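You operate a simulated robot arm through the tools that you are given. There is no shell and no other tool.

You run a simulated robot arm. Do the job below in one go: nothing can be reset, and whatever is moved stays where it is left.

JOB
Unpin the gate latch, draw it back, pin it open and lift the far half's bolt.
Fine: park the pin in the lug of the middle post meanwhile; the near half's bolt ends down and both props tight; leave the hinge pins.

The check looks at the end state, three seconds after you hand in, the way a careful person would. Anything else that was tipped, shoved, dropped, spilled or broken makes it a failure.

ROBOT AND FRAMES
A 7-joint arm with a two-finger parallel gripper, fixed in place. Base frame: the origin is at the foot of the arm, x ahead of it, y to its left, z up. Units: m, rad, N and s.
With the tool pointing down near the work surface it reaches from about 0.1 to 0.94 m from the base axis. Its first joint turns from -2.897 to 2.897 rad. Payload 1.57 kg.
Tool frame: the origin (TCP) lies between the finger pads and is the grasp point; the fingertips stand 0.03 m ahead of it; z points along the fingers, y is the line along which they close. Largest opening 0.11 m; finger width 0.024, thickness 0.012; the body of the gripper, 0.048 by 0.112 m, starts 0.078 m behind the TCP.
Orientation is told as [roll, pitch, yaw] about the base's x, y, z axes, in that order, counted from this pose: with the fingers straight down and closing along the base's y, the tool's x points along the base's -x, its y along +y and its z along -z.

CONTROLS
- The arm moves only by the tool play_rows. Its argument "rows" is a list of rows, each a list of 7 numbers: the turn, a rotation vector about the tool's x, y, z in rad, then the shift along the tool's x, y, z in m, then the opening, from 0 (shut) to 1 (fully open). In form: [[rx, ry, rz, dx, dy, dz, gripper], ...]. A call has 1 to 20 rows; each row is the pose to reach, as a shift and turn from the pose commanded when the call began, along the tool's axes at that moment. A row lasts 0.2 s, in which the tool goes at most 0.05 m and 0.15 rad; a call with a longer step from one row to the next is refused whole, and so is a gripper value outside its range. A pose out of reach is approached as far as the arm can. The call stops where the force on the tool passes 60 N (or 10 N more than at its start, if that is more) or the arm is blocked; 0.2 s more then pass. The fingers move at their own pace (about 0.108 m/s each) and stop on an object; they squeeze with about 28 N. The grip force told is the motor's: it shows also when the fingers shut on nothing. Time passes only in rows, and 0.2 s behind the last, so rows that repeat a pose let the fingers close. It gives the time, the measured TCP pose, the force on the tool (base axes), the opening and the grip force at its end, in the units of the frame above (readings bear some noise), with the torque about the TCP (base axes, N m) and any sound that the robot's microphone picked up, and new pictures: "views" is both (left out), scene, wrist or none.
- Cameras (640 x 400 px; columns grow to the right, rows downward): "scene" is fixed at [0.2199, -0.5007, 1.5913]; the picture's right is [-0.05, -1.00, 0.00], its down [-0.80, 0.04, -0.59] and it looks along [0.59, -0.03, -0.80] (base axes); focal length 315 px, centre (320, 200). "wrist" rides on the gripper at [0.07, 0.016, -0.141] in the tool frame; the picture's right is [-0.23, 0.97, 0.00], its down [-0.86, -0.20, -0.48] and it looks along [-0.47, -0.11, 0.88] (tool axes); focal length 222 px, centre (320, 200). There is no depth. A picture from a camera that has moved, and an enlarged one, comes with that camera's place and axes in the base frame and with its lens.
- lift_body(by): slides the trunk up (or, below 0, down) by that many m; the arm rides with it, the base frame stays. It gives what a move gives, with no picture.
- enlarge(camera, box): a new picture of the part [left, top, right, bottom] of that camera's present view, enlarged. It takes no simulated time.
- job_done(): hands the job in; it is judged then, once.

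Places have to be worked out from the pictures, the camera data and where the tool is seen. Open the gripper and draw the arm clear of the work before you hand the job in, unless the task says otherwise.

The tools are called after "Request:" as name(argument=value, ...) on one line, values as JSON. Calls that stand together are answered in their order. play_rows: Moves the arm, as the interface text tells. Its arguments: {"type":"object","properties":{"rows":{"type":"array"},"views":{"type":"string","enum":["both","scene","wrist","none"]}},"required":["rows"]} The other tools are called the same way: lift_body (by) slides the trunk up or down; enlarge (camera, box) takes an enlarged picture of a part of a camera's view; job_done () hands the job in.

At the start:

```text
time: 0.0
position: [0.5139, -0.4672, 1.3042]
tcp_rot: [-0.001, 0.0, -0.001]
contact_force: [0.2, 0.1, 0.6]
wrist_torque: [0.0, -0.03, 0.03]
grip_width: 0.11
gripper_force: 0.0
trunk travel left (down, up): [-0.475, 0.135]
```

scene: 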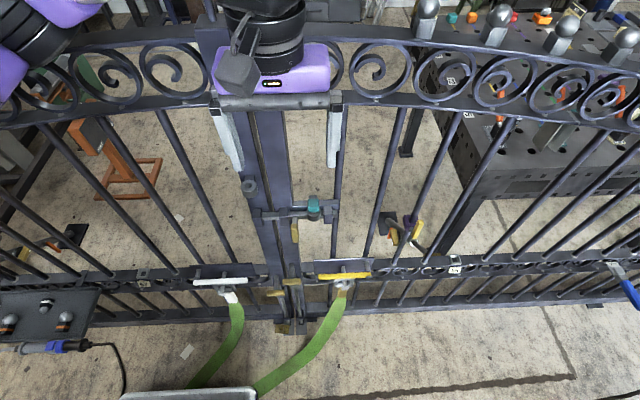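
wrist: 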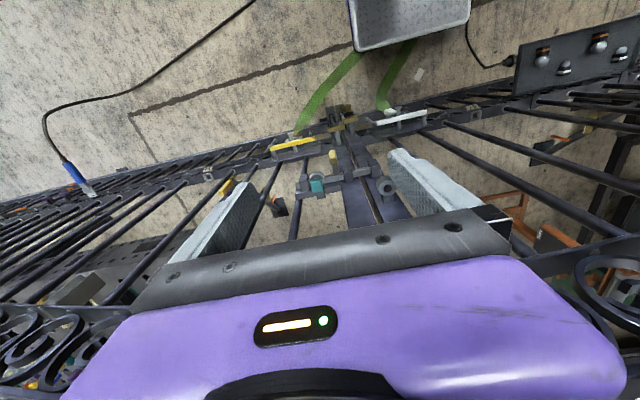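

The scene shows a gate with a latch in the middle, with yellow and white props or bolts below it. I'll enlarge parts of both views before moving anything.

Request:
enlarge(camera="scene", box=[230, 160, 390, 260])

Request:
enlarge(camera="scene", box=[180, 240, 400, 378])

Request:
enlarge(camera="wrist", box=[240, 90, 450, 220])

Request:
enlarge(camera="scene", box=[0, 200, 200, 325])

Request:
enlarge(camera="scene", box=[440, 200, 640, 325])

```text
4.00 times, centred on (310, 210) of scene
camera zoom: at [0.2199, -0.5007, 1.5913], right [-0.05, -1.0, 0.0], down [-0.8, 0.04, -0.59], along [0.59, -0.03, -0.8], focal length 1258 px, centre (360, 160)
```

zoom: 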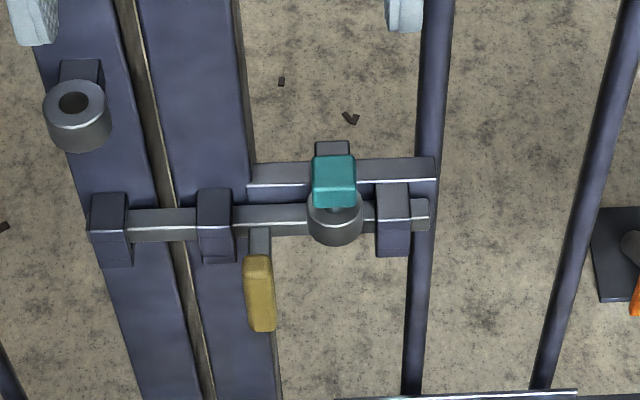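

```text
2.90 times, centred on (290, 309) of scene
camera zoom: at [0.2199, -0.5007, 1.5913], right [-0.05, -1.0, 0.0], down [-0.8, 0.04, -0.59], along [0.59, -0.03, -0.8], focal length 912 px, centre (407, -116)
```

zoom: 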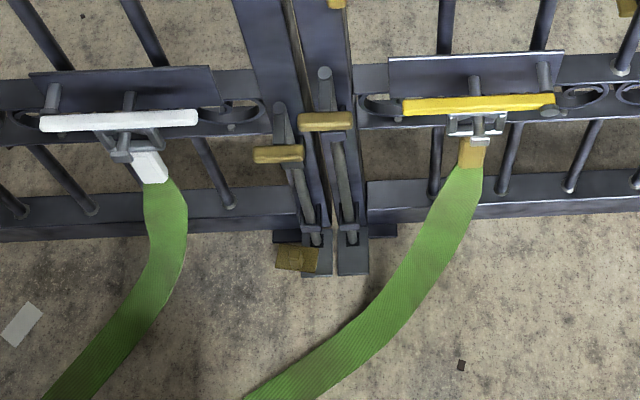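

```text
3.05 times, centred on (345, 155) of wrist
camera zoom: at [0.4428, -0.4527, 1.4455], right [0.23, 0.97, 0.0], down [0.86, -0.2, 0.48], along [0.47, -0.11, -0.88], focal length 677 px, centre (244, 337)
```

zoom: 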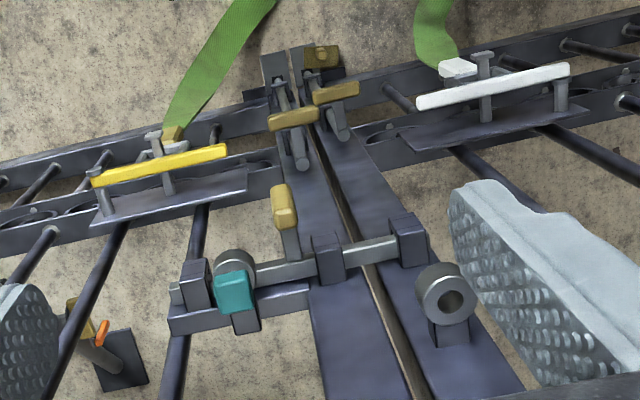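

```text
3.20 times, centred on (100, 262) of scene
camera zoom: at [0.2199, -0.5007, 1.5913], right [-0.05, -1.0, 0.0], down [-0.8, 0.04, -0.59], along [0.59, -0.03, -0.8], focal length 1007 px, centre (1024, 0)
```

zoom: 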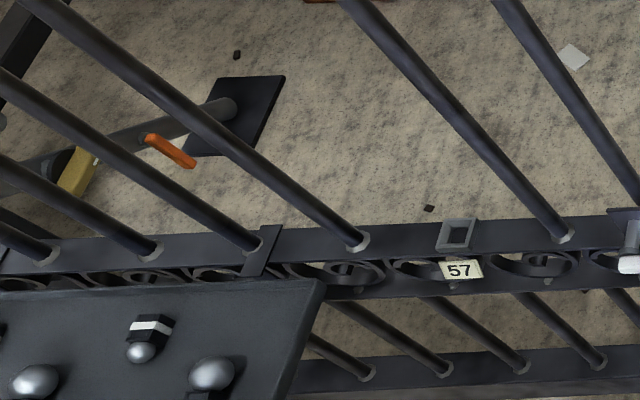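

```text
3.20 times, centred on (540, 262) of scene
camera zoom: at [0.2199, -0.5007, 1.5913], right [-0.05, -1.0, 0.0], down [-0.8, 0.04, -0.59], along [0.59, -0.03, -0.8], focal length 1007 px, centre (-384, 0)
```

zoom: 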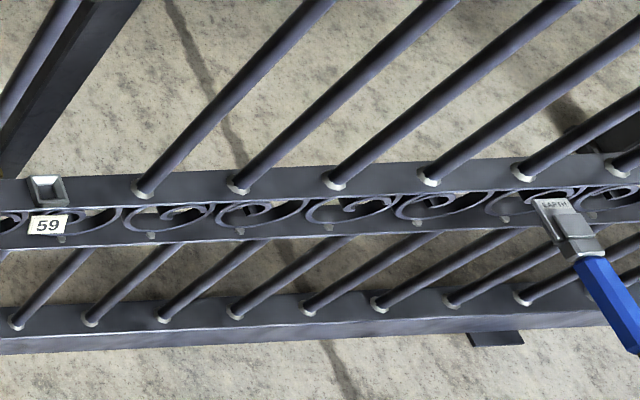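

By triangulating the two views I put the teal pin head near (0.64, -0.51, 1.00) and the gate plane near x≈0.66. Next I'll enlarge the latch, lug and bolts more closely.

Request:
enlarge(camera="scene", box=[285, 190, 349, 230])

Request:
enlarge(camera="wrist", box=[285, 150, 397, 220])

Request:
enlarge(camera="scene", box=[250, 260, 330, 340])

Request:
enlarge(camera="wrist", box=[310, 95, 390, 145])

Request:
enlarge(camera="scene", box=[236, 165, 300, 205])

```text
10.00 times, centred on (317, 210) of scene
camera zoom: at [0.2199, -0.5007, 1.5913], right [-0.05, -1.0, 0.0], down [-0.8, 0.04, -0.59], along [0.59, -0.03, -0.8], focal length 3146 px, centre (350, 100)
```

zoom: 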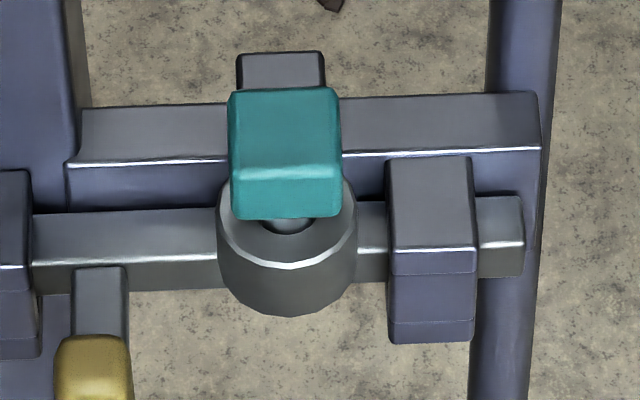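

```text
5.71 times, centred on (341, 185) of wrist
camera zoom: at [0.4428, -0.4527, 1.4455], right [0.23, 0.97, 0.0], down [0.86, -0.2, 0.48], along [0.47, -0.11, -0.88], focal length 1269 px, centre (200, 286)
```

zoom: 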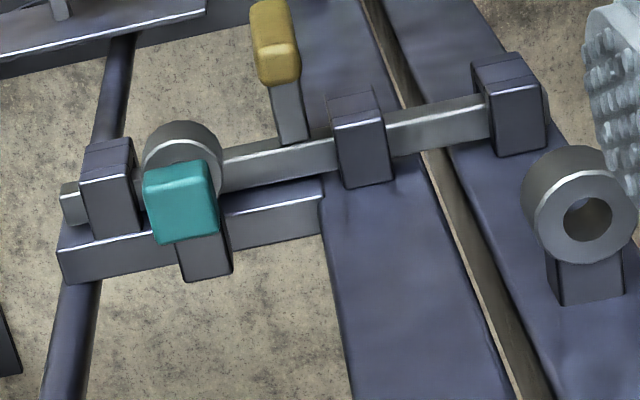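

```text
5.00 times, centred on (290, 300) of scene
camera zoom: at [0.2199, -0.5007, 1.5913], right [-0.05, -1.0, 0.0], down [-0.8, 0.04, -0.59], along [0.59, -0.03, -0.8], focal length 1573 px, centre (470, -300)
```

zoom: 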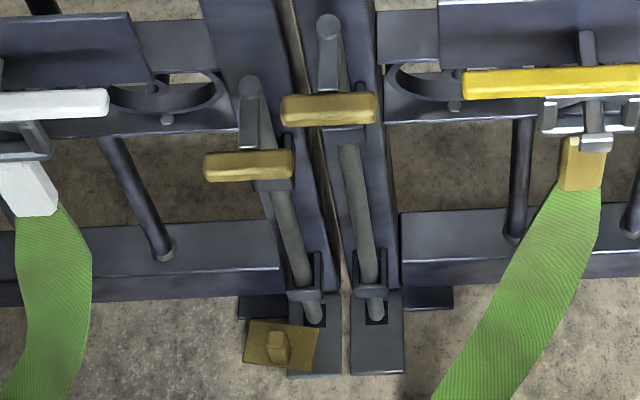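

```text
8.00 times, centred on (350, 120) of wrist
camera zoom: at [0.4428, -0.4527, 1.4455], right [0.23, 0.97, 0.0], down [0.86, -0.2, 0.48], along [0.47, -0.11, -0.88], focal length 1777 px, centre (80, 840)
```

zoom: 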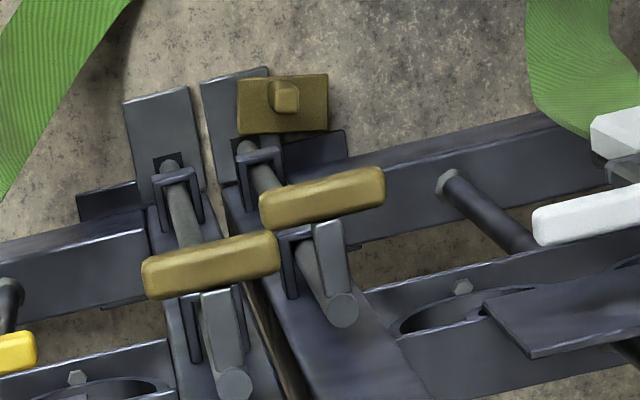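

```text
10.00 times, centred on (268, 185) of scene
camera zoom: at [0.2199, -0.5007, 1.5913], right [-0.05, -1.0, 0.0], down [-0.8, 0.04, -0.59], along [0.59, -0.03, -0.8], focal length 3146 px, centre (840, 350)
```

zoom: 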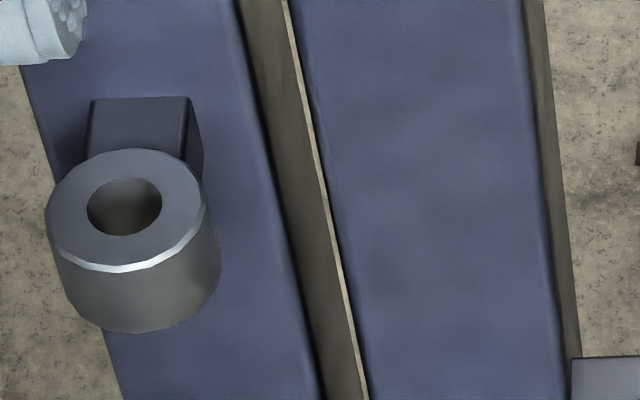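

The latch is a bar sliding through staples and a fixed ring that holds the teal pin, with an empty lug ring on the left stile. Each drop bolt has a brass cross handle. I'll lower the hand a little, staying in front of the gate, to look from closer.

Request:
play_rows(rows=[[0, 0, 0, 0.02, 0, 0.04, 1], [0, 0, 0, 0.03, 0, 0.08, 1], [0, 0, 0, 0.03, 0, 0.12, 1]], views="both")

```text
time: 0.8
position: [0.4784, -0.469, 1.1936]
tcp_rot: [-0.007, -0.02, -0.007]
contact_force: [1.0, -0.2, 0.9]
wrist_torque: [-0.04, 0.0, 0.0]
grip_width: 0.11
gripper_force: 0.0
trunk travel left (down, up): [-0.475, 0.135]
camera wrist: at [0.4054, -0.4538, 1.3346], right [0.23, 0.97, 0.0], down [0.84, -0.2, 0.5], along [0.48, -0.12, -0.87], focal length 222 px, centre (320, 200)
```

scene: 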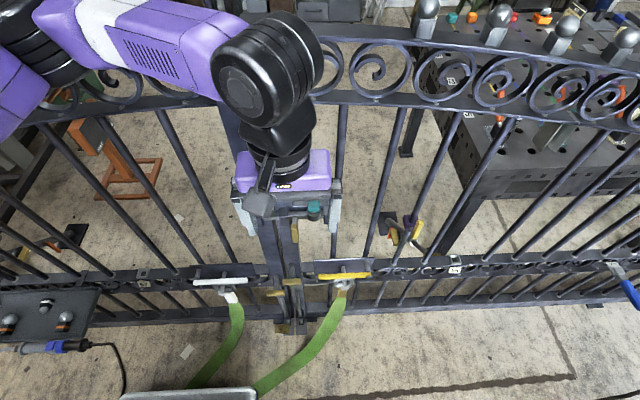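
wrist: 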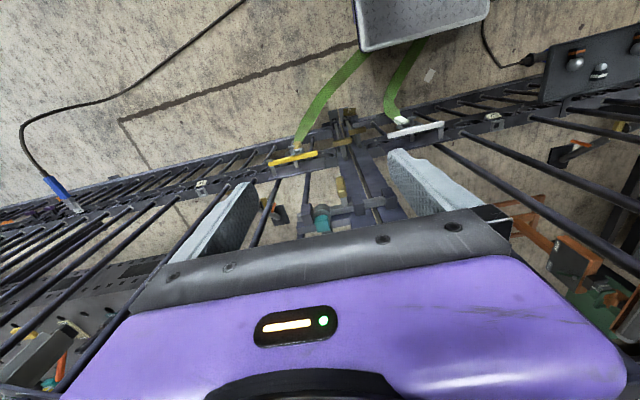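

The hand is clear of the gate. I'll pitch the tool forward about 40° while pulling back, so the wrist camera faces the latch.

Request:
play_rows(rows=[[0, -0.14, 0, 0.02, 0, 0.02, 1], [0, -0.28, 0, 0.03, 0, 0.04, 1], [0, -0.42, 0, 0.04, 0, 0.06, 1], [0, -0.56, 0, 0.05, 0, 0.07, 1], [0, -0.7, 0, 0.05, 0, 0.08, 1]], views="both")

```text
time: 2.0
position: [0.4337, -0.4677, 1.1038]
tcp_rot: [-0.003, -0.701, 0.0]
contact_force: [-0.5, 0.7, -0.1]
wrist_torque: [-0.02, 0.02, -0.01]
grip_width: 0.1103
gripper_force: 0.1
trunk travel left (down, up): [-0.475, 0.135]
camera wrist: at [0.2886, -0.4521, 1.1662], right [0.17, 0.97, 0.15], down [0.34, -0.2, 0.92], along [0.92, -0.11, -0.37], focal length 222 px, centre (320, 200)
```

scene: 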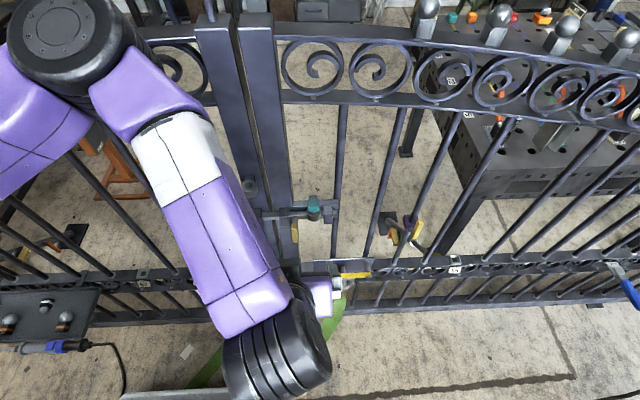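
wrist: 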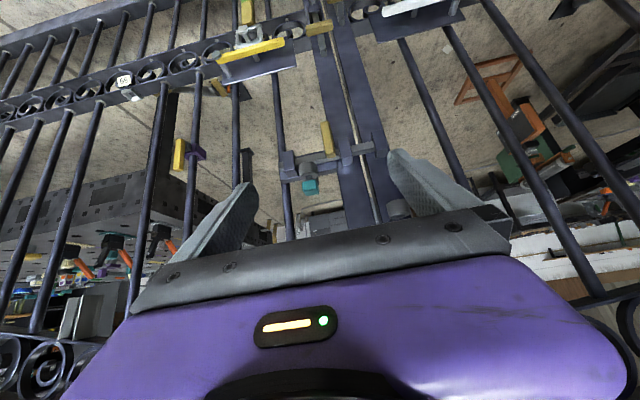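

The wrist camera now faces the gate, upside down (picture-down is base up). I'll enlarge the latch, clamps and bolts.

Request:
enlarge(camera="wrist", box=[265, 115, 425, 215])

Request:
enlarge(camera="wrist", box=[200, 0, 360, 100])

Request:
enlarge(camera="scene", box=[230, 170, 358, 250])

```text
4.00 times, centred on (345, 165) of wrist
camera zoom: at [0.2886, -0.4521, 1.1662], right [0.17, 0.97, 0.15], down [0.34, -0.2, 0.92], along [0.92, -0.11, -0.37], focal length 888 px, centre (220, 340)
```

zoom: 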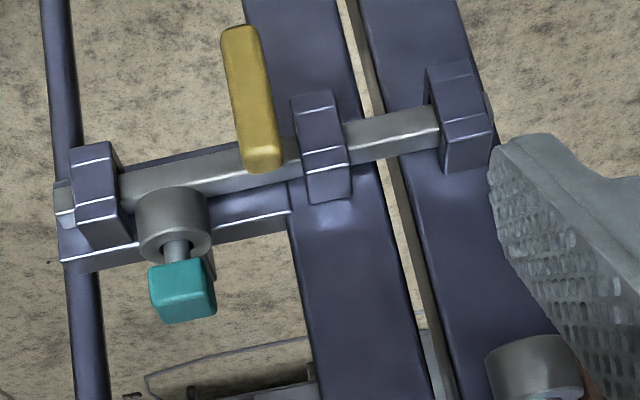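

```text
4.00 times, centred on (280, 50) of wrist
camera zoom: at [0.2886, -0.4521, 1.1662], right [0.17, 0.97, 0.15], down [0.34, -0.2, 0.92], along [0.92, -0.11, -0.37], focal length 888 px, centre (480, 800)
```

zoom: 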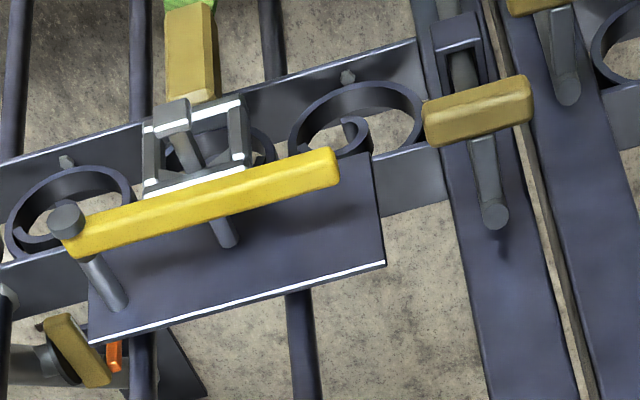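

```text
5.00 times, centred on (294, 210) of scene
camera zoom: at [0.2199, -0.5007, 1.5913], right [-0.05, -1.0, 0.0], down [-0.8, 0.04, -0.59], along [0.59, -0.03, -0.8], focal length 1573 px, centre (450, 150)
```

zoom: 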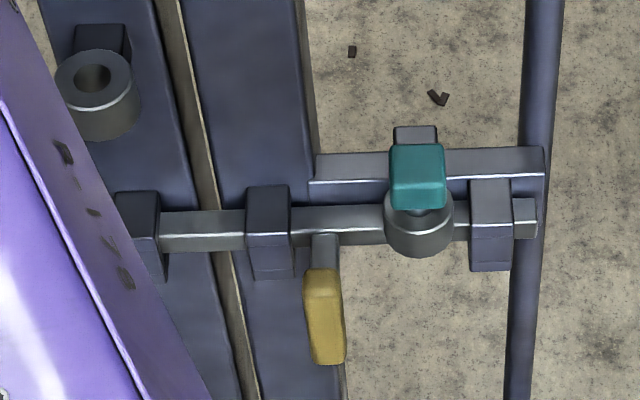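

The ring is a fixed sleeve above the bar. The pin runs down through it into the bar, and the handle hangs in front of the bar. My estimates are pin head (0.643, -0.507, 0.998), about 25 mm cube; ring top z≈0.976; empty lug hole (0.645, -0.371, 1.077). I'll bring the tool up in front of the pin head, tilted about 35° below horizontal.

Request:
play_rows(rows=[[0, -0.06, 0, -0.009, -0.01, 0.035, 0.7], [0, -0.12, 0, -0.018, -0.02, 0.07, 0.5], [0, -0.18, 0, -0.026, -0.03, 0.105, 0.5], [0, -0.25, 0, -0.035, -0.04, 0.139, 0.5], [0, -0.25, 0, -0.035, -0.04, 0.139, 0.5]], views="both")

```text
time: 3.2
position: [0.5502, -0.5097, 1.019]
tcp_rot: [0.0, -0.952, -0.002]
contact_force: [0.0, 0.9, -0.5]
wrist_torque: [0.03, 0.04, 0.03]
grip_width: 0.0546
gripper_force: 0.2
trunk travel left (down, up): [-0.475, 0.135]
camera wrist: at [0.3938, -0.4943, 1.0442], right [0.13, 0.97, 0.18], down [0.11, -0.2, 0.97], along [0.99, -0.11, -0.13], focal length 222 px, centre (320, 200)
```

scene: 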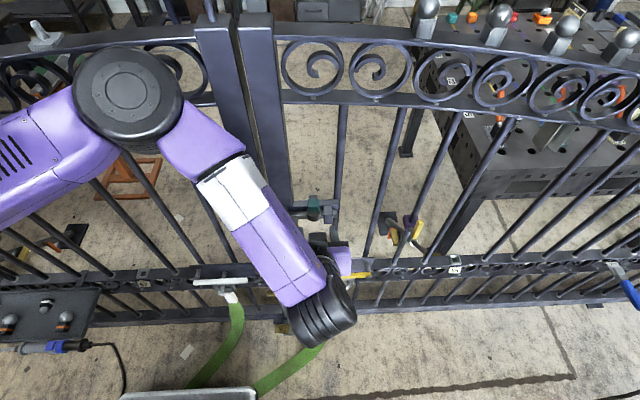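
wrist: 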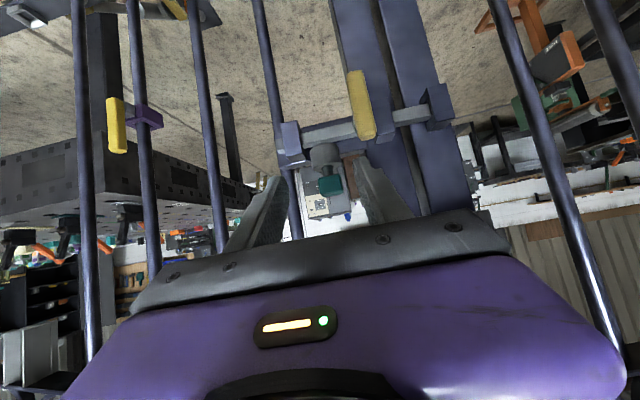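

The fingers are in front of the pin with the teal head between them. I'll enlarge both views to measure the alignment.

Request:
enlarge(camera="wrist", box=[260, 125, 388, 205])

Request:
enlarge(camera="scene", box=[270, 180, 366, 240])

```text
5.00 times, centred on (324, 165) of wrist
camera zoom: at [0.3938, -0.4943, 1.0442], right [0.13, 0.97, 0.18], down [0.11, -0.2, 0.97], along [0.99, -0.11, -0.13], focal length 1111 px, centre (300, 375)
```

zoom: 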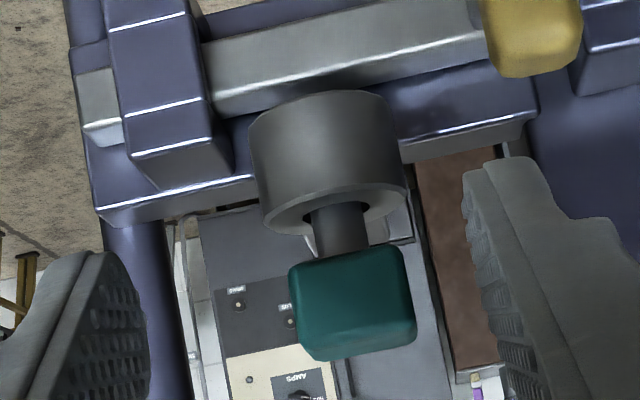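

```text
6.67 times, centred on (318, 210) of scene
camera zoom: at [0.2199, -0.5007, 1.5913], right [-0.05, -1.0, 0.0], down [-0.8, 0.04, -0.59], along [0.59, -0.03, -0.8], focal length 2097 px, centre (333, 133)
```

zoom: 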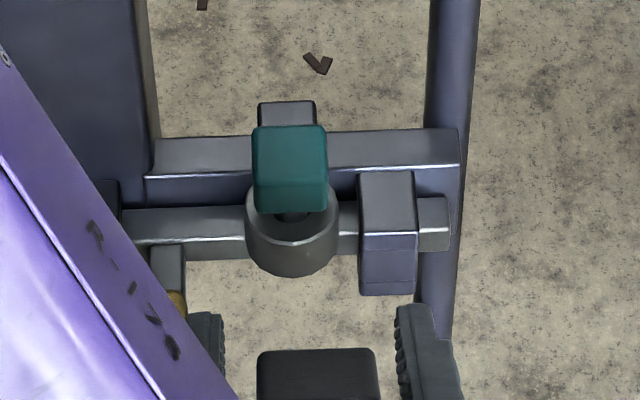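

The pin head measures about 27 mm wide and 22 mm tall, centred at y≈-0.507 and z≈1.001, with the ring top at 0.977. I'll move the open fingers around the head, keeping them above the ring.

Request:
play_rows(rows=[[0, 0, 0, -0.013, 0.001, 0.024, 0.5], [0, 0, 0, -0.027, 0.002, 0.048, 0.5], [0, 0, 0, -0.036, 0.0025, 0.064, 0.5], [0, 0, 0, -0.0398, 0.0025, 0.0727, 0.5], [0, 0, 0, -0.0398, 0.0025, 0.0727, 0.5]], views="both")

Request:
enlarge(camera="wrist", box=[240, 125, 400, 225])

Request:
enlarge(camera="scene", box=[270, 180, 366, 240])

```text
time: 4.4
position: [0.6322, -0.5069, 1.0088]
tcp_rot: [0.0, -0.949, 0.0]
contact_force: [0.0, 0.0, -0.4]
wrist_torque: [0.01, 0.01, -0.03]
grip_width: 0.0552
gripper_force: 0.1
trunk travel left (down, up): [-0.475, 0.135]
camera wrist: at [0.4758, -0.4915, 1.0351], right [0.13, 0.97, 0.18], down [0.11, -0.2, 0.97], along [0.99, -0.11, -0.13], focal length 222 px, centre (320, 200)
```

scene: 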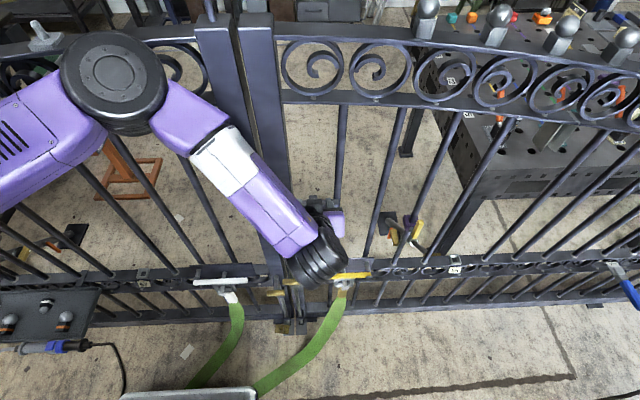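
wrist: 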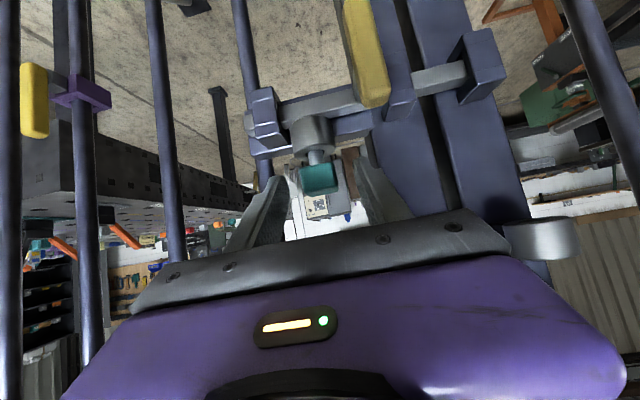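

```text
4.00 times, centred on (320, 175) of wrist
camera zoom: at [0.4758, -0.4915, 1.0351], right [0.13, 0.97, 0.18], down [0.11, -0.2, 0.97], along [0.99, -0.11, -0.13], focal length 888 px, centre (320, 300)
```

zoom: 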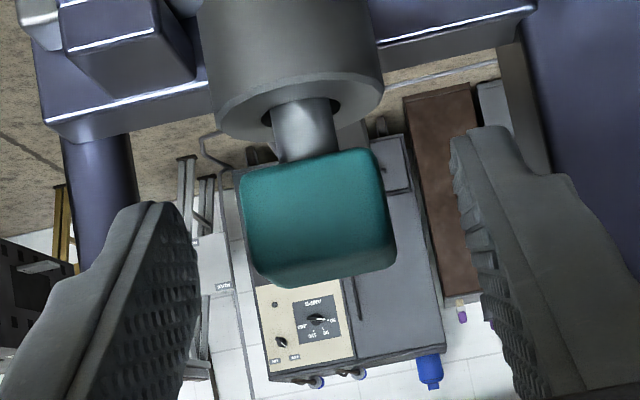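

```text
6.67 times, centred on (318, 210) of scene
camera zoom: at [0.2199, -0.5007, 1.5913], right [-0.05, -1.0, 0.0], down [-0.8, 0.04, -0.59], along [0.59, -0.03, -0.8], focal length 2097 px, centre (333, 133)
```

zoom: 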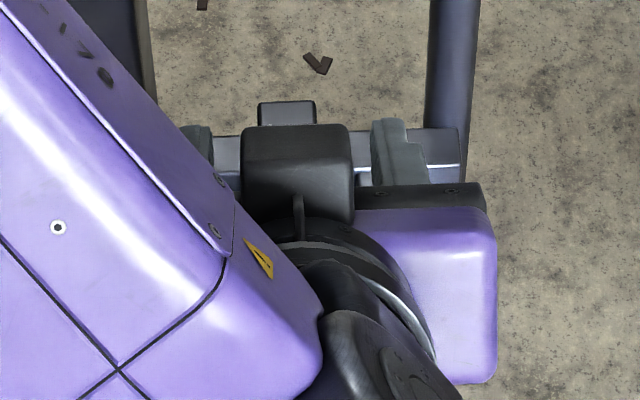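

The fingers straddle the head symmetrically with no contact. I'll close on it.

Request:
play_rows(rows=[[0, 0, 0, 0, 0, 0, 0.35], [0, 0, 0, 0, 0, 0, 0], [0, 0, 0, 0, 0, 0, 0], [0, 0, 0, 0, 0, 0, 0]], views="wrist")

Request:
enlarge(camera="wrist", box=[240, 125, 400, 225])

```text
time: 5.4
position: [0.631, -0.5066, 1.0094]
tcp_rot: [-0.001, -0.949, 0.001]
contact_force: [0.2, 0.0, 1.8]
wrist_torque: [0.02, -0.04, 0.01]
grip_width: 0.0254
gripper_force: 27.6
trunk travel left (down, up): [-0.475, 0.135]
camera wrist: at [0.4756, -0.4915, 1.0351], right [0.13, 0.97, 0.18], down [0.11, -0.2, 0.97], along [0.99, -0.11, -0.13], focal length 222 px, centre (320, 200)
```

wrist: 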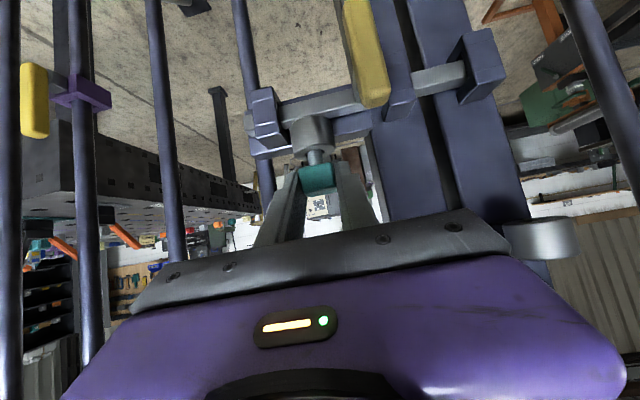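

```text
4.00 times, centred on (320, 175) of wrist
camera zoom: at [0.4756, -0.4915, 1.0351], right [0.13, 0.97, 0.18], down [0.11, -0.2, 0.97], along [0.99, -0.11, -0.13], focal length 888 px, centre (320, 300)
```

zoom: 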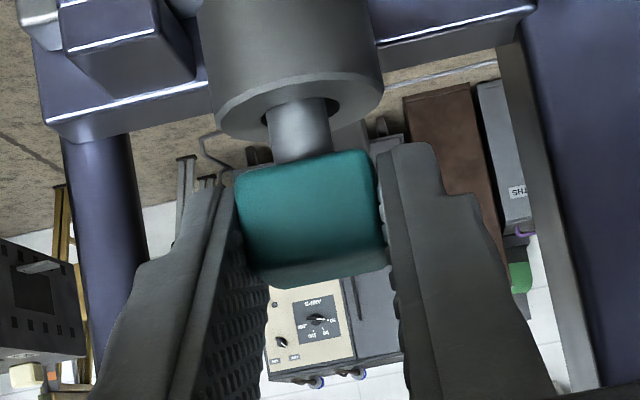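

The head is gripped (25.4 mm wide). I'll lift straight up slowly and watch the force.

Request:
play_rows(rows=[[0, 0, 0, -0.0081, 0, -0.0058, 0], [0, 0, 0, -0.0163, 0, -0.0116, 0], [0, 0, 0, -0.0244, 0, -0.0175, 0], [0, 0, 0, -0.0325, 0, -0.0233, 0]], views="wrist")

Request:
enlarge(camera="wrist", box=[240, 85, 400, 205])

```text
time: 6.4
position: [0.6309, -0.5057, 1.0496]
tcp_rot: [0.0, -0.949, -0.002]
contact_force: [0.4, -0.5, -1.2]
wrist_torque: [0.03, 0.03, 0.0]
grip_width: 0.0252
gripper_force: 28.0
trunk travel left (down, up): [-0.475, 0.135]
camera wrist: at [0.4752, -0.4906, 1.0759], right [0.13, 0.97, 0.18], down [0.11, -0.2, 0.97], along [0.99, -0.11, -0.13], focal length 222 px, centre (320, 200)
```

wrist: 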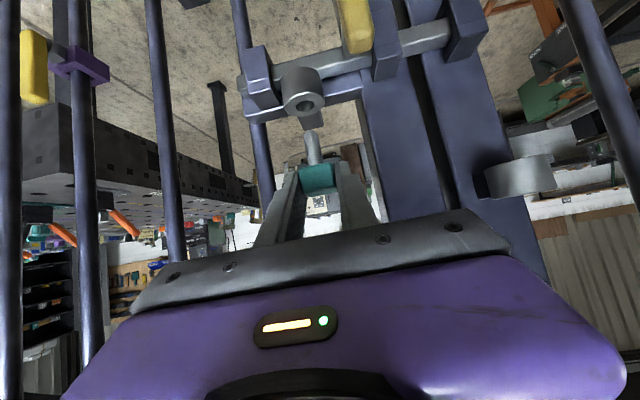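

```text
3.33 times, centred on (320, 145) of wrist
camera zoom: at [0.4752, -0.4906, 1.0759], right [0.13, 0.97, 0.18], down [0.11, -0.2, 0.97], along [0.99, -0.11, -0.13], focal length 740 px, centre (320, 383)
```

zoom: 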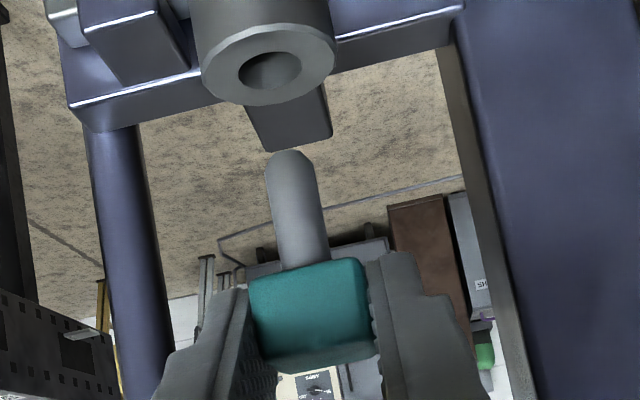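

The pin is out, and its shaft is only about 33 mm long. I'll raise it 0.10 m, carry it left in front of the stiles to above the lug, and look before lowering.

Request:
play_rows(rows=[[0, 0, 0, -0.0271, 0, -0.0194, 0], [0, 0, 0, -0.0542, 0, -0.0388, 0], [0, 0, 0, -0.0813, 0, -0.0582, 0], [0, 0, 0, -0.0813, 0.03, -0.0582, 0], [0, 0, 0, -0.0813, 0.065, -0.0582, 0], [0, 0, 0, -0.0813, 0.1, -0.0582, 0], [0, 0, 0, -0.0813, 0.125, -0.0582, 0], [0, 0, 0, -0.0813, 0.136, -0.0582, 0], [0, 0, 0, -0.0813, 0.136, -0.0582, 0]], views="both")

Request:
enlarge(camera="wrist", box=[240, 85, 400, 205])

Request:
enlarge(camera="scene", box=[210, 140, 306, 200])

```text
time: 8.4
position: [0.6322, -0.3696, 1.1477]
tcp_rot: [0.003, -0.943, -0.002]
contact_force: [0.6, -0.1, -1.5]
wrist_torque: [-0.03, 0.03, 0.01]
grip_width: 0.0254
gripper_force: 28.0
trunk travel left (down, up): [-0.475, 0.135]
camera wrist: at [0.4762, -0.3541, 1.1737], right [0.13, 0.97, 0.19], down [0.11, -0.2, 0.97], along [0.98, -0.11, -0.14], focal length 222 px, centre (320, 200)
```

scene: 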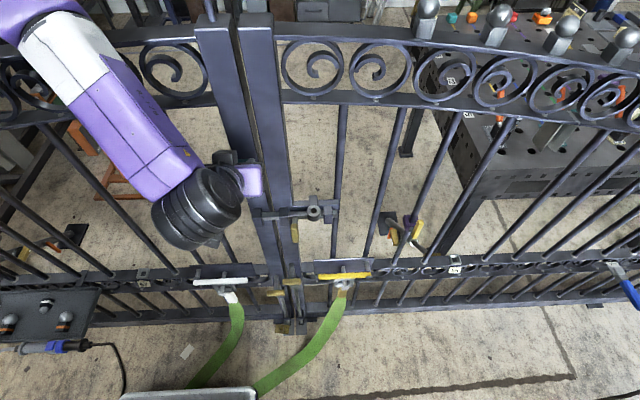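
wrist: 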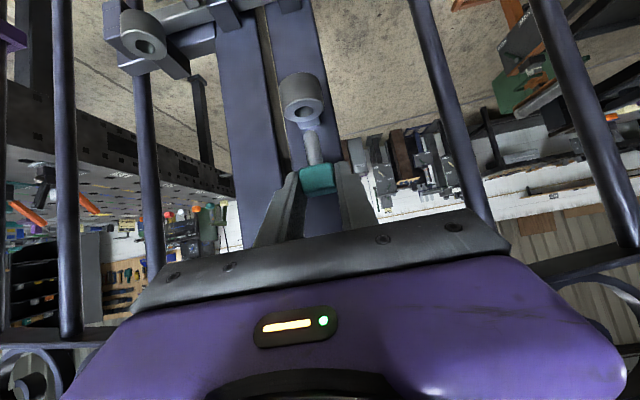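

```text
3.33 times, centred on (320, 145) of wrist
camera zoom: at [0.4762, -0.3541, 1.1737], right [0.13, 0.97, 0.19], down [0.11, -0.2, 0.97], along [0.98, -0.11, -0.14], focal length 740 px, centre (320, 383)
```

zoom: 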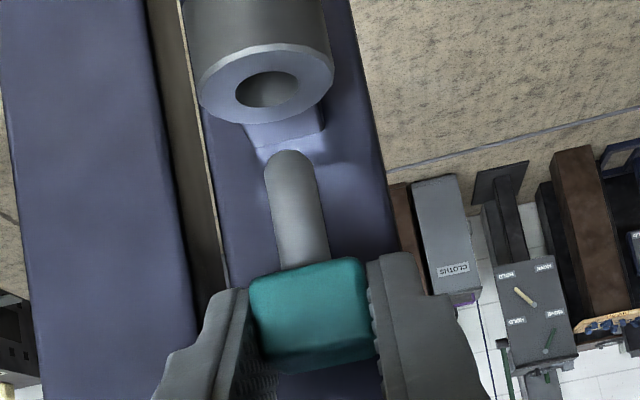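

```text
6.67 times, centred on (258, 170) of scene
camera zoom: at [0.2199, -0.5007, 1.5913], right [-0.05, -1.0, 0.0], down [-0.8, 0.04, -0.59], along [0.59, -0.03, -0.8], focal length 2097 px, centre (733, 400)
```

zoom: 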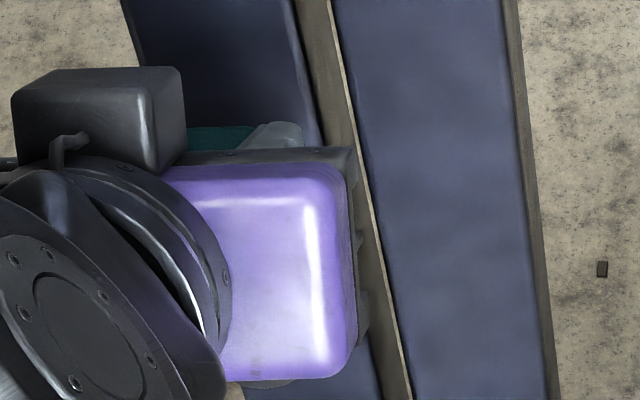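

The lug hole is (0.643, -0.372, ~1.08), so the pin sits about 2 mm too far to +y, and the lug top is roughly 4 mm higher than I assumed. I'll shift -1.8 mm in y and lower gently, leaving the fingers clear of the lug top.

Request:
play_rows(rows=[[0, 0, 0, 0, -0.0018, 0, 0], [0, 0, 0, 0.0065, -0.0018, 0.0047, 0], [0, 0, 0, 0.013, -0.0018, 0.0093, 0], [0, 0, 0, 0.013, -0.0018, 0.0093, 0]], views="wrist")

Request:
enlarge(camera="wrist", box=[260, 105, 372, 185])

```text
time: 9.4
position: [0.6322, -0.3716, 1.1349]
tcp_rot: [0.001, -0.949, -0.003]
contact_force: [0.6, 0.2, -0.4]
wrist_torque: [0.03, 0.02, -0.02]
grip_width: 0.0253
gripper_force: 27.6
trunk travel left (down, up): [-0.475, 0.135]
camera wrist: at [0.4758, -0.3557, 1.16], right [0.13, 0.97, 0.18], down [0.11, -0.2, 0.97], along [0.99, -0.11, -0.13], focal length 222 px, centre (320, 200)
```

wrist: 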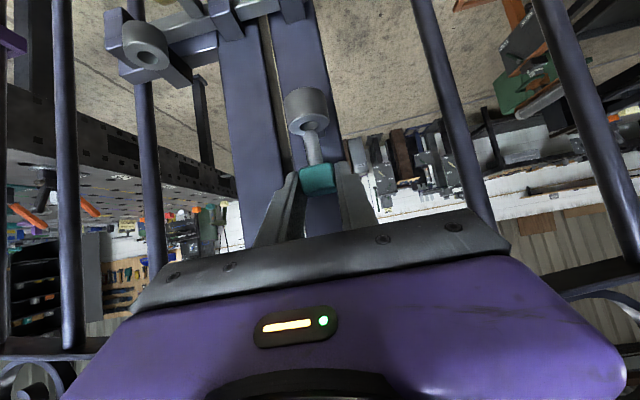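

```text
5.00 times, centred on (316, 145) of wrist
camera zoom: at [0.4758, -0.3557, 1.16], right [0.13, 0.97, 0.18], down [0.11, -0.2, 0.97], along [0.99, -0.11, -0.13], focal length 1111 px, centre (340, 475)
```

zoom: 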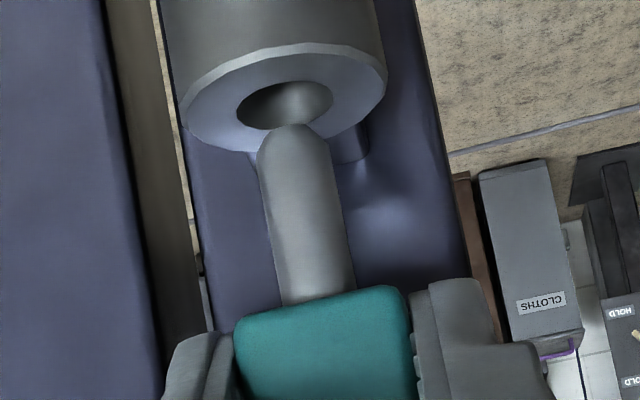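

The tip lines up with the hole to within about 1 mm. I'll keep lowering gently.

Request:
play_rows(rows=[[0, 0, 0, 0.0033, 0, 0.0023, 0], [0, 0, 0, 0.0065, 0, 0.0047, 0], [0, 0, 0, 0.0065, 0, 0.0047, 0]], views="wrist")

Request:
enlarge(camera="wrist", box=[260, 105, 372, 185])

```text
time: 10.2
position: [0.6321, -0.3715, 1.126]
tcp_rot: [-0.001, -0.949, -0.001]
contact_force: [-0.7, -0.3, -1.6]
wrist_torque: [-0.04, 0.04, -0.01]
grip_width: 0.0254
gripper_force: 28.1
trunk travel left (down, up): [-0.475, 0.135]
camera wrist: at [0.4759, -0.3563, 1.1518], right [0.13, 0.97, 0.18], down [0.11, -0.2, 0.97], along [0.99, -0.11, -0.13], focal length 222 px, centre (320, 200)
```

wrist: 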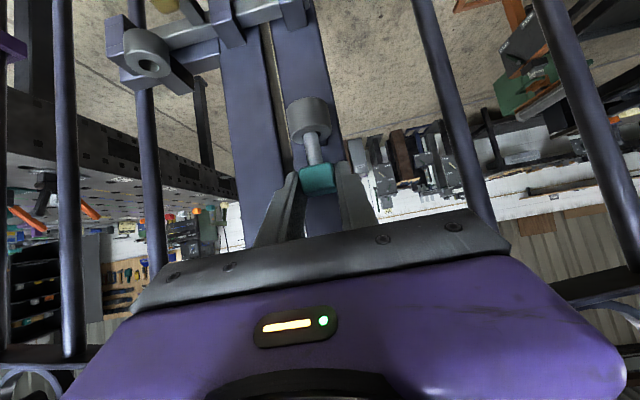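

```text
5.00 times, centred on (316, 145) of wrist
camera zoom: at [0.4759, -0.3563, 1.1518], right [0.13, 0.97, 0.18], down [0.11, -0.2, 0.97], along [0.99, -0.11, -0.13], focal length 1111 px, centre (340, 475)
```

zoom: 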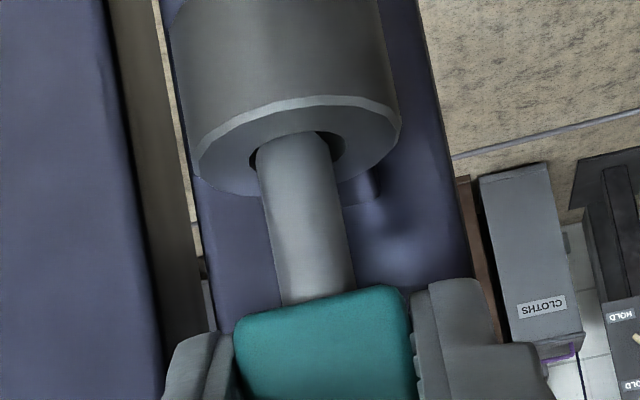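

The shaft is in the bore with no contact force. I'll lower another 9 mm.

Request:
play_rows(rows=[[0, 0, 0, 0.0024, 0, 0.0017, 0], [0, 0, 0, 0.0049, 0, 0.0035, 0], [0, 0, 0, 0.0073, 0, 0.0052, 0], [0, 0, 0, 0.0073, 0, 0.0052, 0]], views="wrist")

Request:
enlarge(camera="wrist", box=[248, 105, 392, 205])

```text
time: 11.2
position: [0.6319, -0.3722, 1.1172]
tcp_rot: [0.0, -0.949, 0.0]
contact_force: [-1.3, 0.9, -1.6]
wrist_torque: [0.0, -0.01, -0.02]
grip_width: 0.0252
gripper_force: 28.3
trunk travel left (down, up): [-0.475, 0.135]
camera wrist: at [0.476, -0.3565, 1.1425], right [0.13, 0.97, 0.18], down [0.11, -0.2, 0.97], along [0.99, -0.11, -0.13], focal length 222 px, centre (320, 200)
```

wrist: 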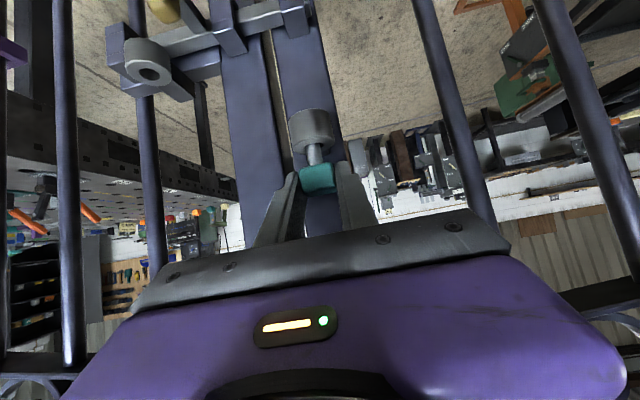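

```text
4.00 times, centred on (320, 155) of wrist
camera zoom: at [0.476, -0.3565, 1.1425], right [0.13, 0.97, 0.18], down [0.11, -0.2, 0.97], along [0.99, -0.11, -0.13], focal length 888 px, centre (320, 380)
```

zoom: 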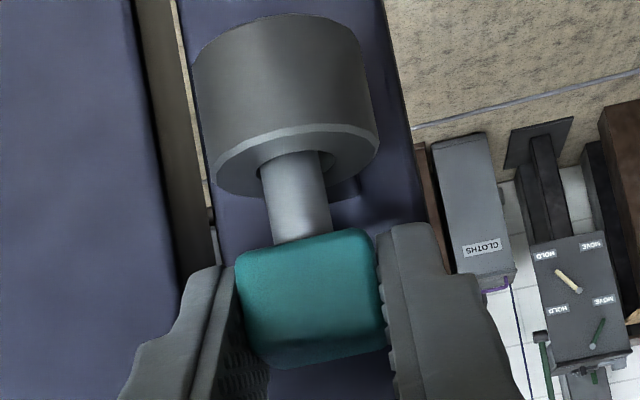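

The visible gap is about 15 mm, against about 10 mm when the pin was in the latch. I'll lower 4.5 mm more to match that.

Request:
play_rows(rows=[[0, 0, 0, 0.0018, 0, 0.0013, 0], [0, 0, 0, 0.0037, 0, 0.0026, 0], [0, 0, 0, 0.0037, 0, 0.0026, 0]], views="wrist")

Request:
enlarge(camera="wrist", box=[248, 105, 392, 205])

```text
time: 12.0
position: [0.6319, -0.3715, 1.113]
tcp_rot: [-0.001, -0.95, -0.003]
contact_force: [0.2, 0.3, -1.3]
wrist_torque: [-0.02, 0.0, 0.02]
grip_width: 0.0253
gripper_force: 28.0
trunk travel left (down, up): [-0.475, 0.135]
camera wrist: at [0.476, -0.3563, 1.1376], right [0.13, 0.97, 0.18], down [0.11, -0.2, 0.97], along [0.99, -0.11, -0.13], focal length 222 px, centre (320, 200)
```

wrist: 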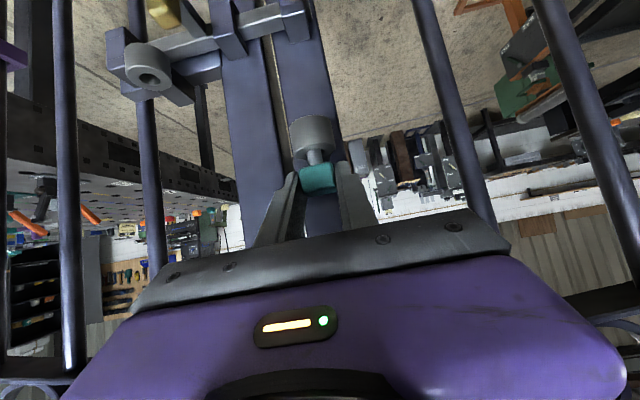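

```text
4.00 times, centred on (320, 155) of wrist
camera zoom: at [0.476, -0.3563, 1.1376], right [0.13, 0.97, 0.18], down [0.11, -0.2, 0.97], along [0.99, -0.11, -0.13], focal length 888 px, centre (320, 380)
```

zoom: 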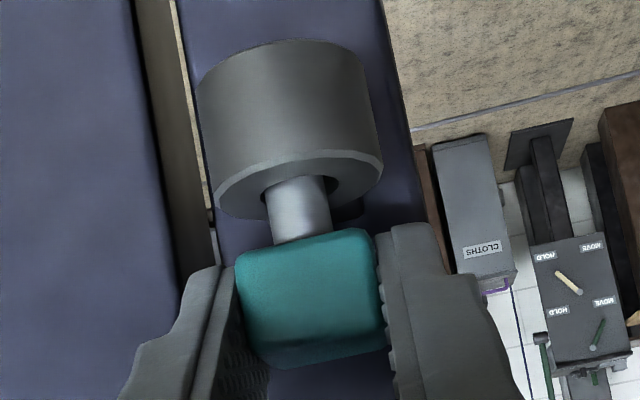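

The pin is in the lug at the same depth it had in the latch. I'll open the fingers and check that it stays.

Request:
play_rows(rows=[[0, 0, 0, 0, 0, 0, 0.3], [0, 0, 0, 0, 0, 0, 0.45], [0, 0, 0, 0, 0, 0, 0.45]], views="wrist")

Request:
enlarge(camera="wrist", box=[248, 105, 392, 205])

```text
time: 12.8
position: [0.6315, -0.3713, 1.1121]
tcp_rot: [-0.001, -0.948, -0.002]
contact_force: [-1.9, -0.6, 0.5]
wrist_torque: [-0.05, 0.02, -0.04]
grip_width: 0.0495
gripper_force: 0.0
trunk travel left (down, up): [-0.475, 0.135]
camera wrist: at [0.476, -0.3563, 1.1377], right [0.13, 0.97, 0.18], down [0.11, -0.2, 0.97], along [0.99, -0.11, -0.13], focal length 222 px, centre (320, 200)
```

wrist: 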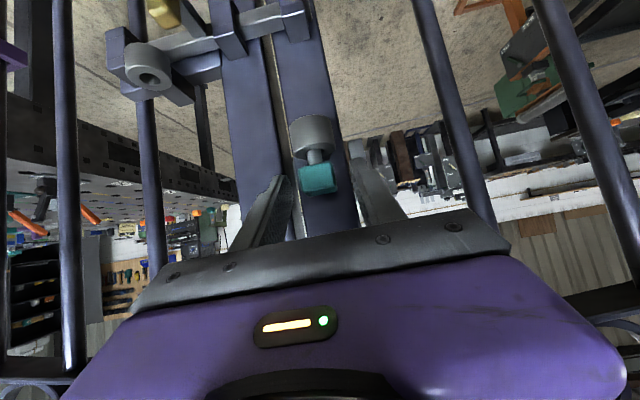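

```text
4.00 times, centred on (320, 155) of wrist
camera zoom: at [0.476, -0.3563, 1.1377], right [0.13, 0.97, 0.18], down [0.11, -0.2, 0.97], along [0.99, -0.11, -0.13], focal length 888 px, centre (320, 380)
```

zoom: 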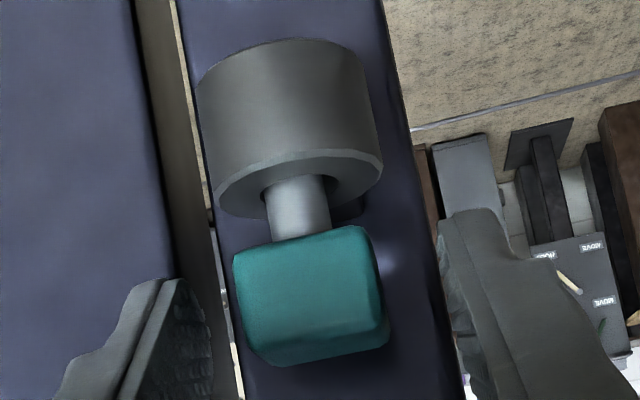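

The pin stays parked in the lug. The latch ring is now empty and visible to the scene camera, so I'll enlarge it.

Request:
enlarge(camera="scene", box=[282, 190, 346, 230])

Request:
enlarge(camera="wrist", box=[100, 0, 340, 150])

Request:
enlarge(camera="scene", box=[220, 170, 316, 230])

```text
10.00 times, centred on (314, 210) of scene
camera zoom: at [0.2199, -0.5007, 1.5913], right [-0.05, -1.0, 0.0], down [-0.8, 0.04, -0.59], along [0.59, -0.03, -0.8], focal length 3146 px, centre (380, 100)
```

zoom: 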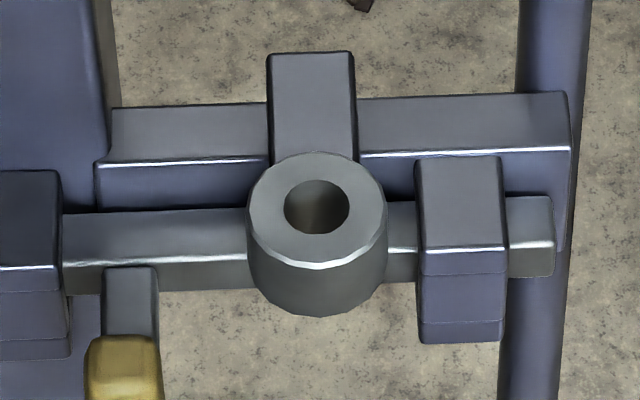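

```text
2.67 times, centred on (220, 75) of wrist
camera zoom: at [0.476, -0.3563, 1.1377], right [0.13, 0.97, 0.18], down [0.11, -0.2, 0.97], along [0.99, -0.11, -0.13], focal length 592 px, centre (587, 533)
```

zoom: 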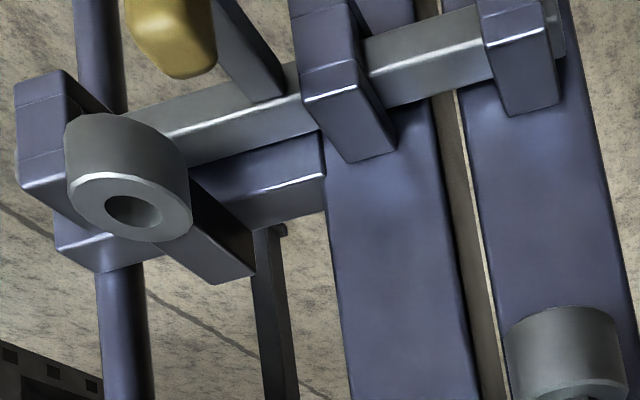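

```text
6.67 times, centred on (268, 200) of scene
camera zoom: at [0.2199, -0.5007, 1.5913], right [-0.05, -1.0, 0.0], down [-0.8, 0.04, -0.59], along [0.59, -0.03, -0.8], focal length 2097 px, centre (667, 200)
```

zoom: 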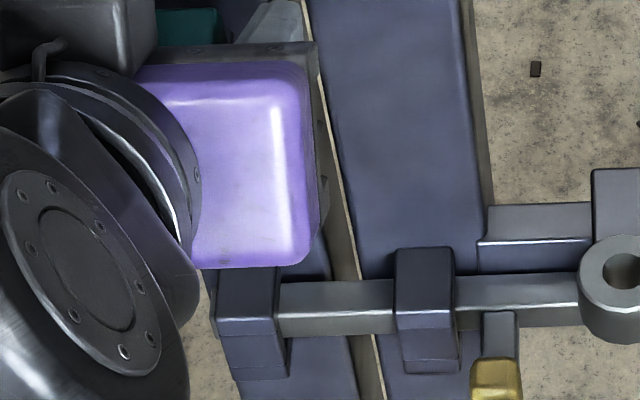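

The ring is a fixed sleeve sitting on the bar, with no second bar hole visible yet. I'll back straight away from the parked pin, then drop in front of the yellow handle near (0.612, -0.46, 0.905).

Request:
play_rows(rows=[[0, 0, 0, 0.0262, 0, -0.0366, 0.45], [0, 0, 0, 0.0524, 0, -0.0732, 0.45], [0, 0, 0, 0.0854, -0.018, -0.0496, 0.45], [0, 0, 0, 0.1184, -0.036, -0.026, 0.45], [0, 0, 0, 0.1514, -0.054, -0.0024, 0.45], [0, 0, 0, 0.1845, -0.072, 0.0213, 0.4], [0, 0, 0, 0.2175, -0.0885, 0.0449, 0.36], [0, 0, 0, 0.2175, -0.0885, 0.0449, 0.36]], views="both")

Request:
enlarge(camera="wrist", box=[240, 100, 400, 200])

Request:
enlarge(camera="scene", box=[220, 165, 348, 245])

```text
time: 14.6
position: [0.5414, -0.4577, 0.9069]
tcp_rot: [-0.002, -0.95, -0.001]
contact_force: [0.7, 1.5, 0.5]
wrist_torque: [0.01, 0.02, 0.01]
grip_width: 0.0399
gripper_force: 0.1
trunk travel left (down, up): [-0.475, 0.135]
camera wrist: at [0.385, -0.4434, 0.933], right [0.13, 0.97, 0.18], down [0.11, -0.2, 0.97], along [0.99, -0.11, -0.13], focal length 222 px, centre (320, 200)
```

scene: 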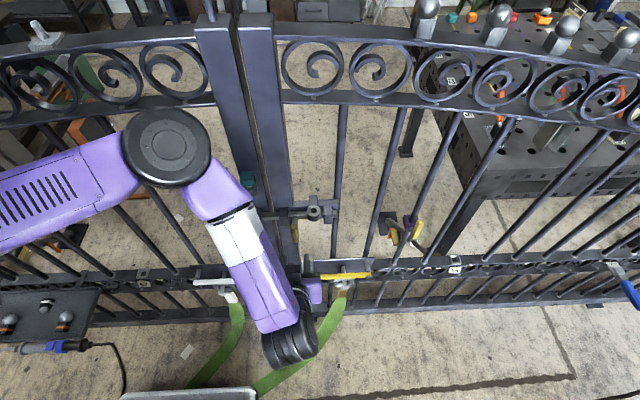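
wrist: 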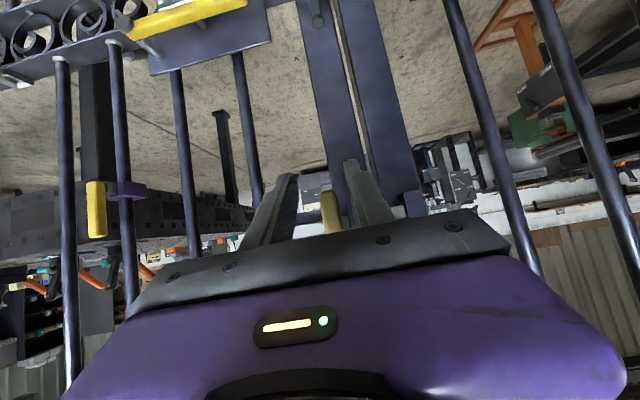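

```text
4.00 times, centred on (320, 150) of wrist
camera zoom: at [0.385, -0.4434, 0.933], right [0.13, 0.97, 0.18], down [0.11, -0.2, 0.97], along [0.99, -0.11, -0.13], focal length 888 px, centre (320, 400)
```

zoom: 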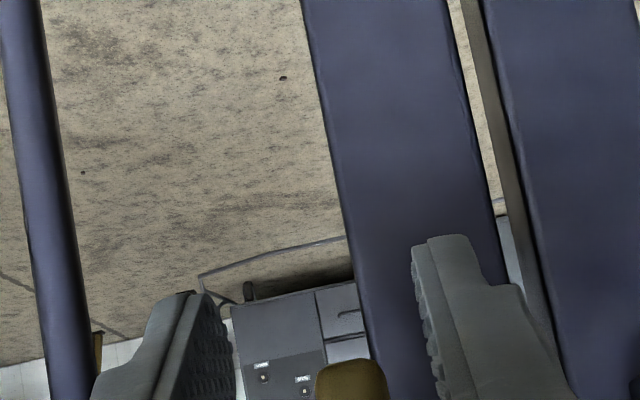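

```text
5.00 times, centred on (284, 205) of scene
camera zoom: at [0.2199, -0.5007, 1.5913], right [-0.05, -1.0, 0.0], down [-0.8, 0.04, -0.59], along [0.59, -0.03, -0.8], focal length 1573 px, centre (500, 175)
```

zoom: 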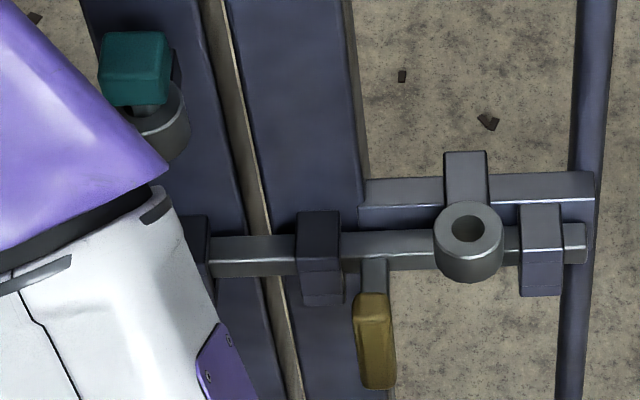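

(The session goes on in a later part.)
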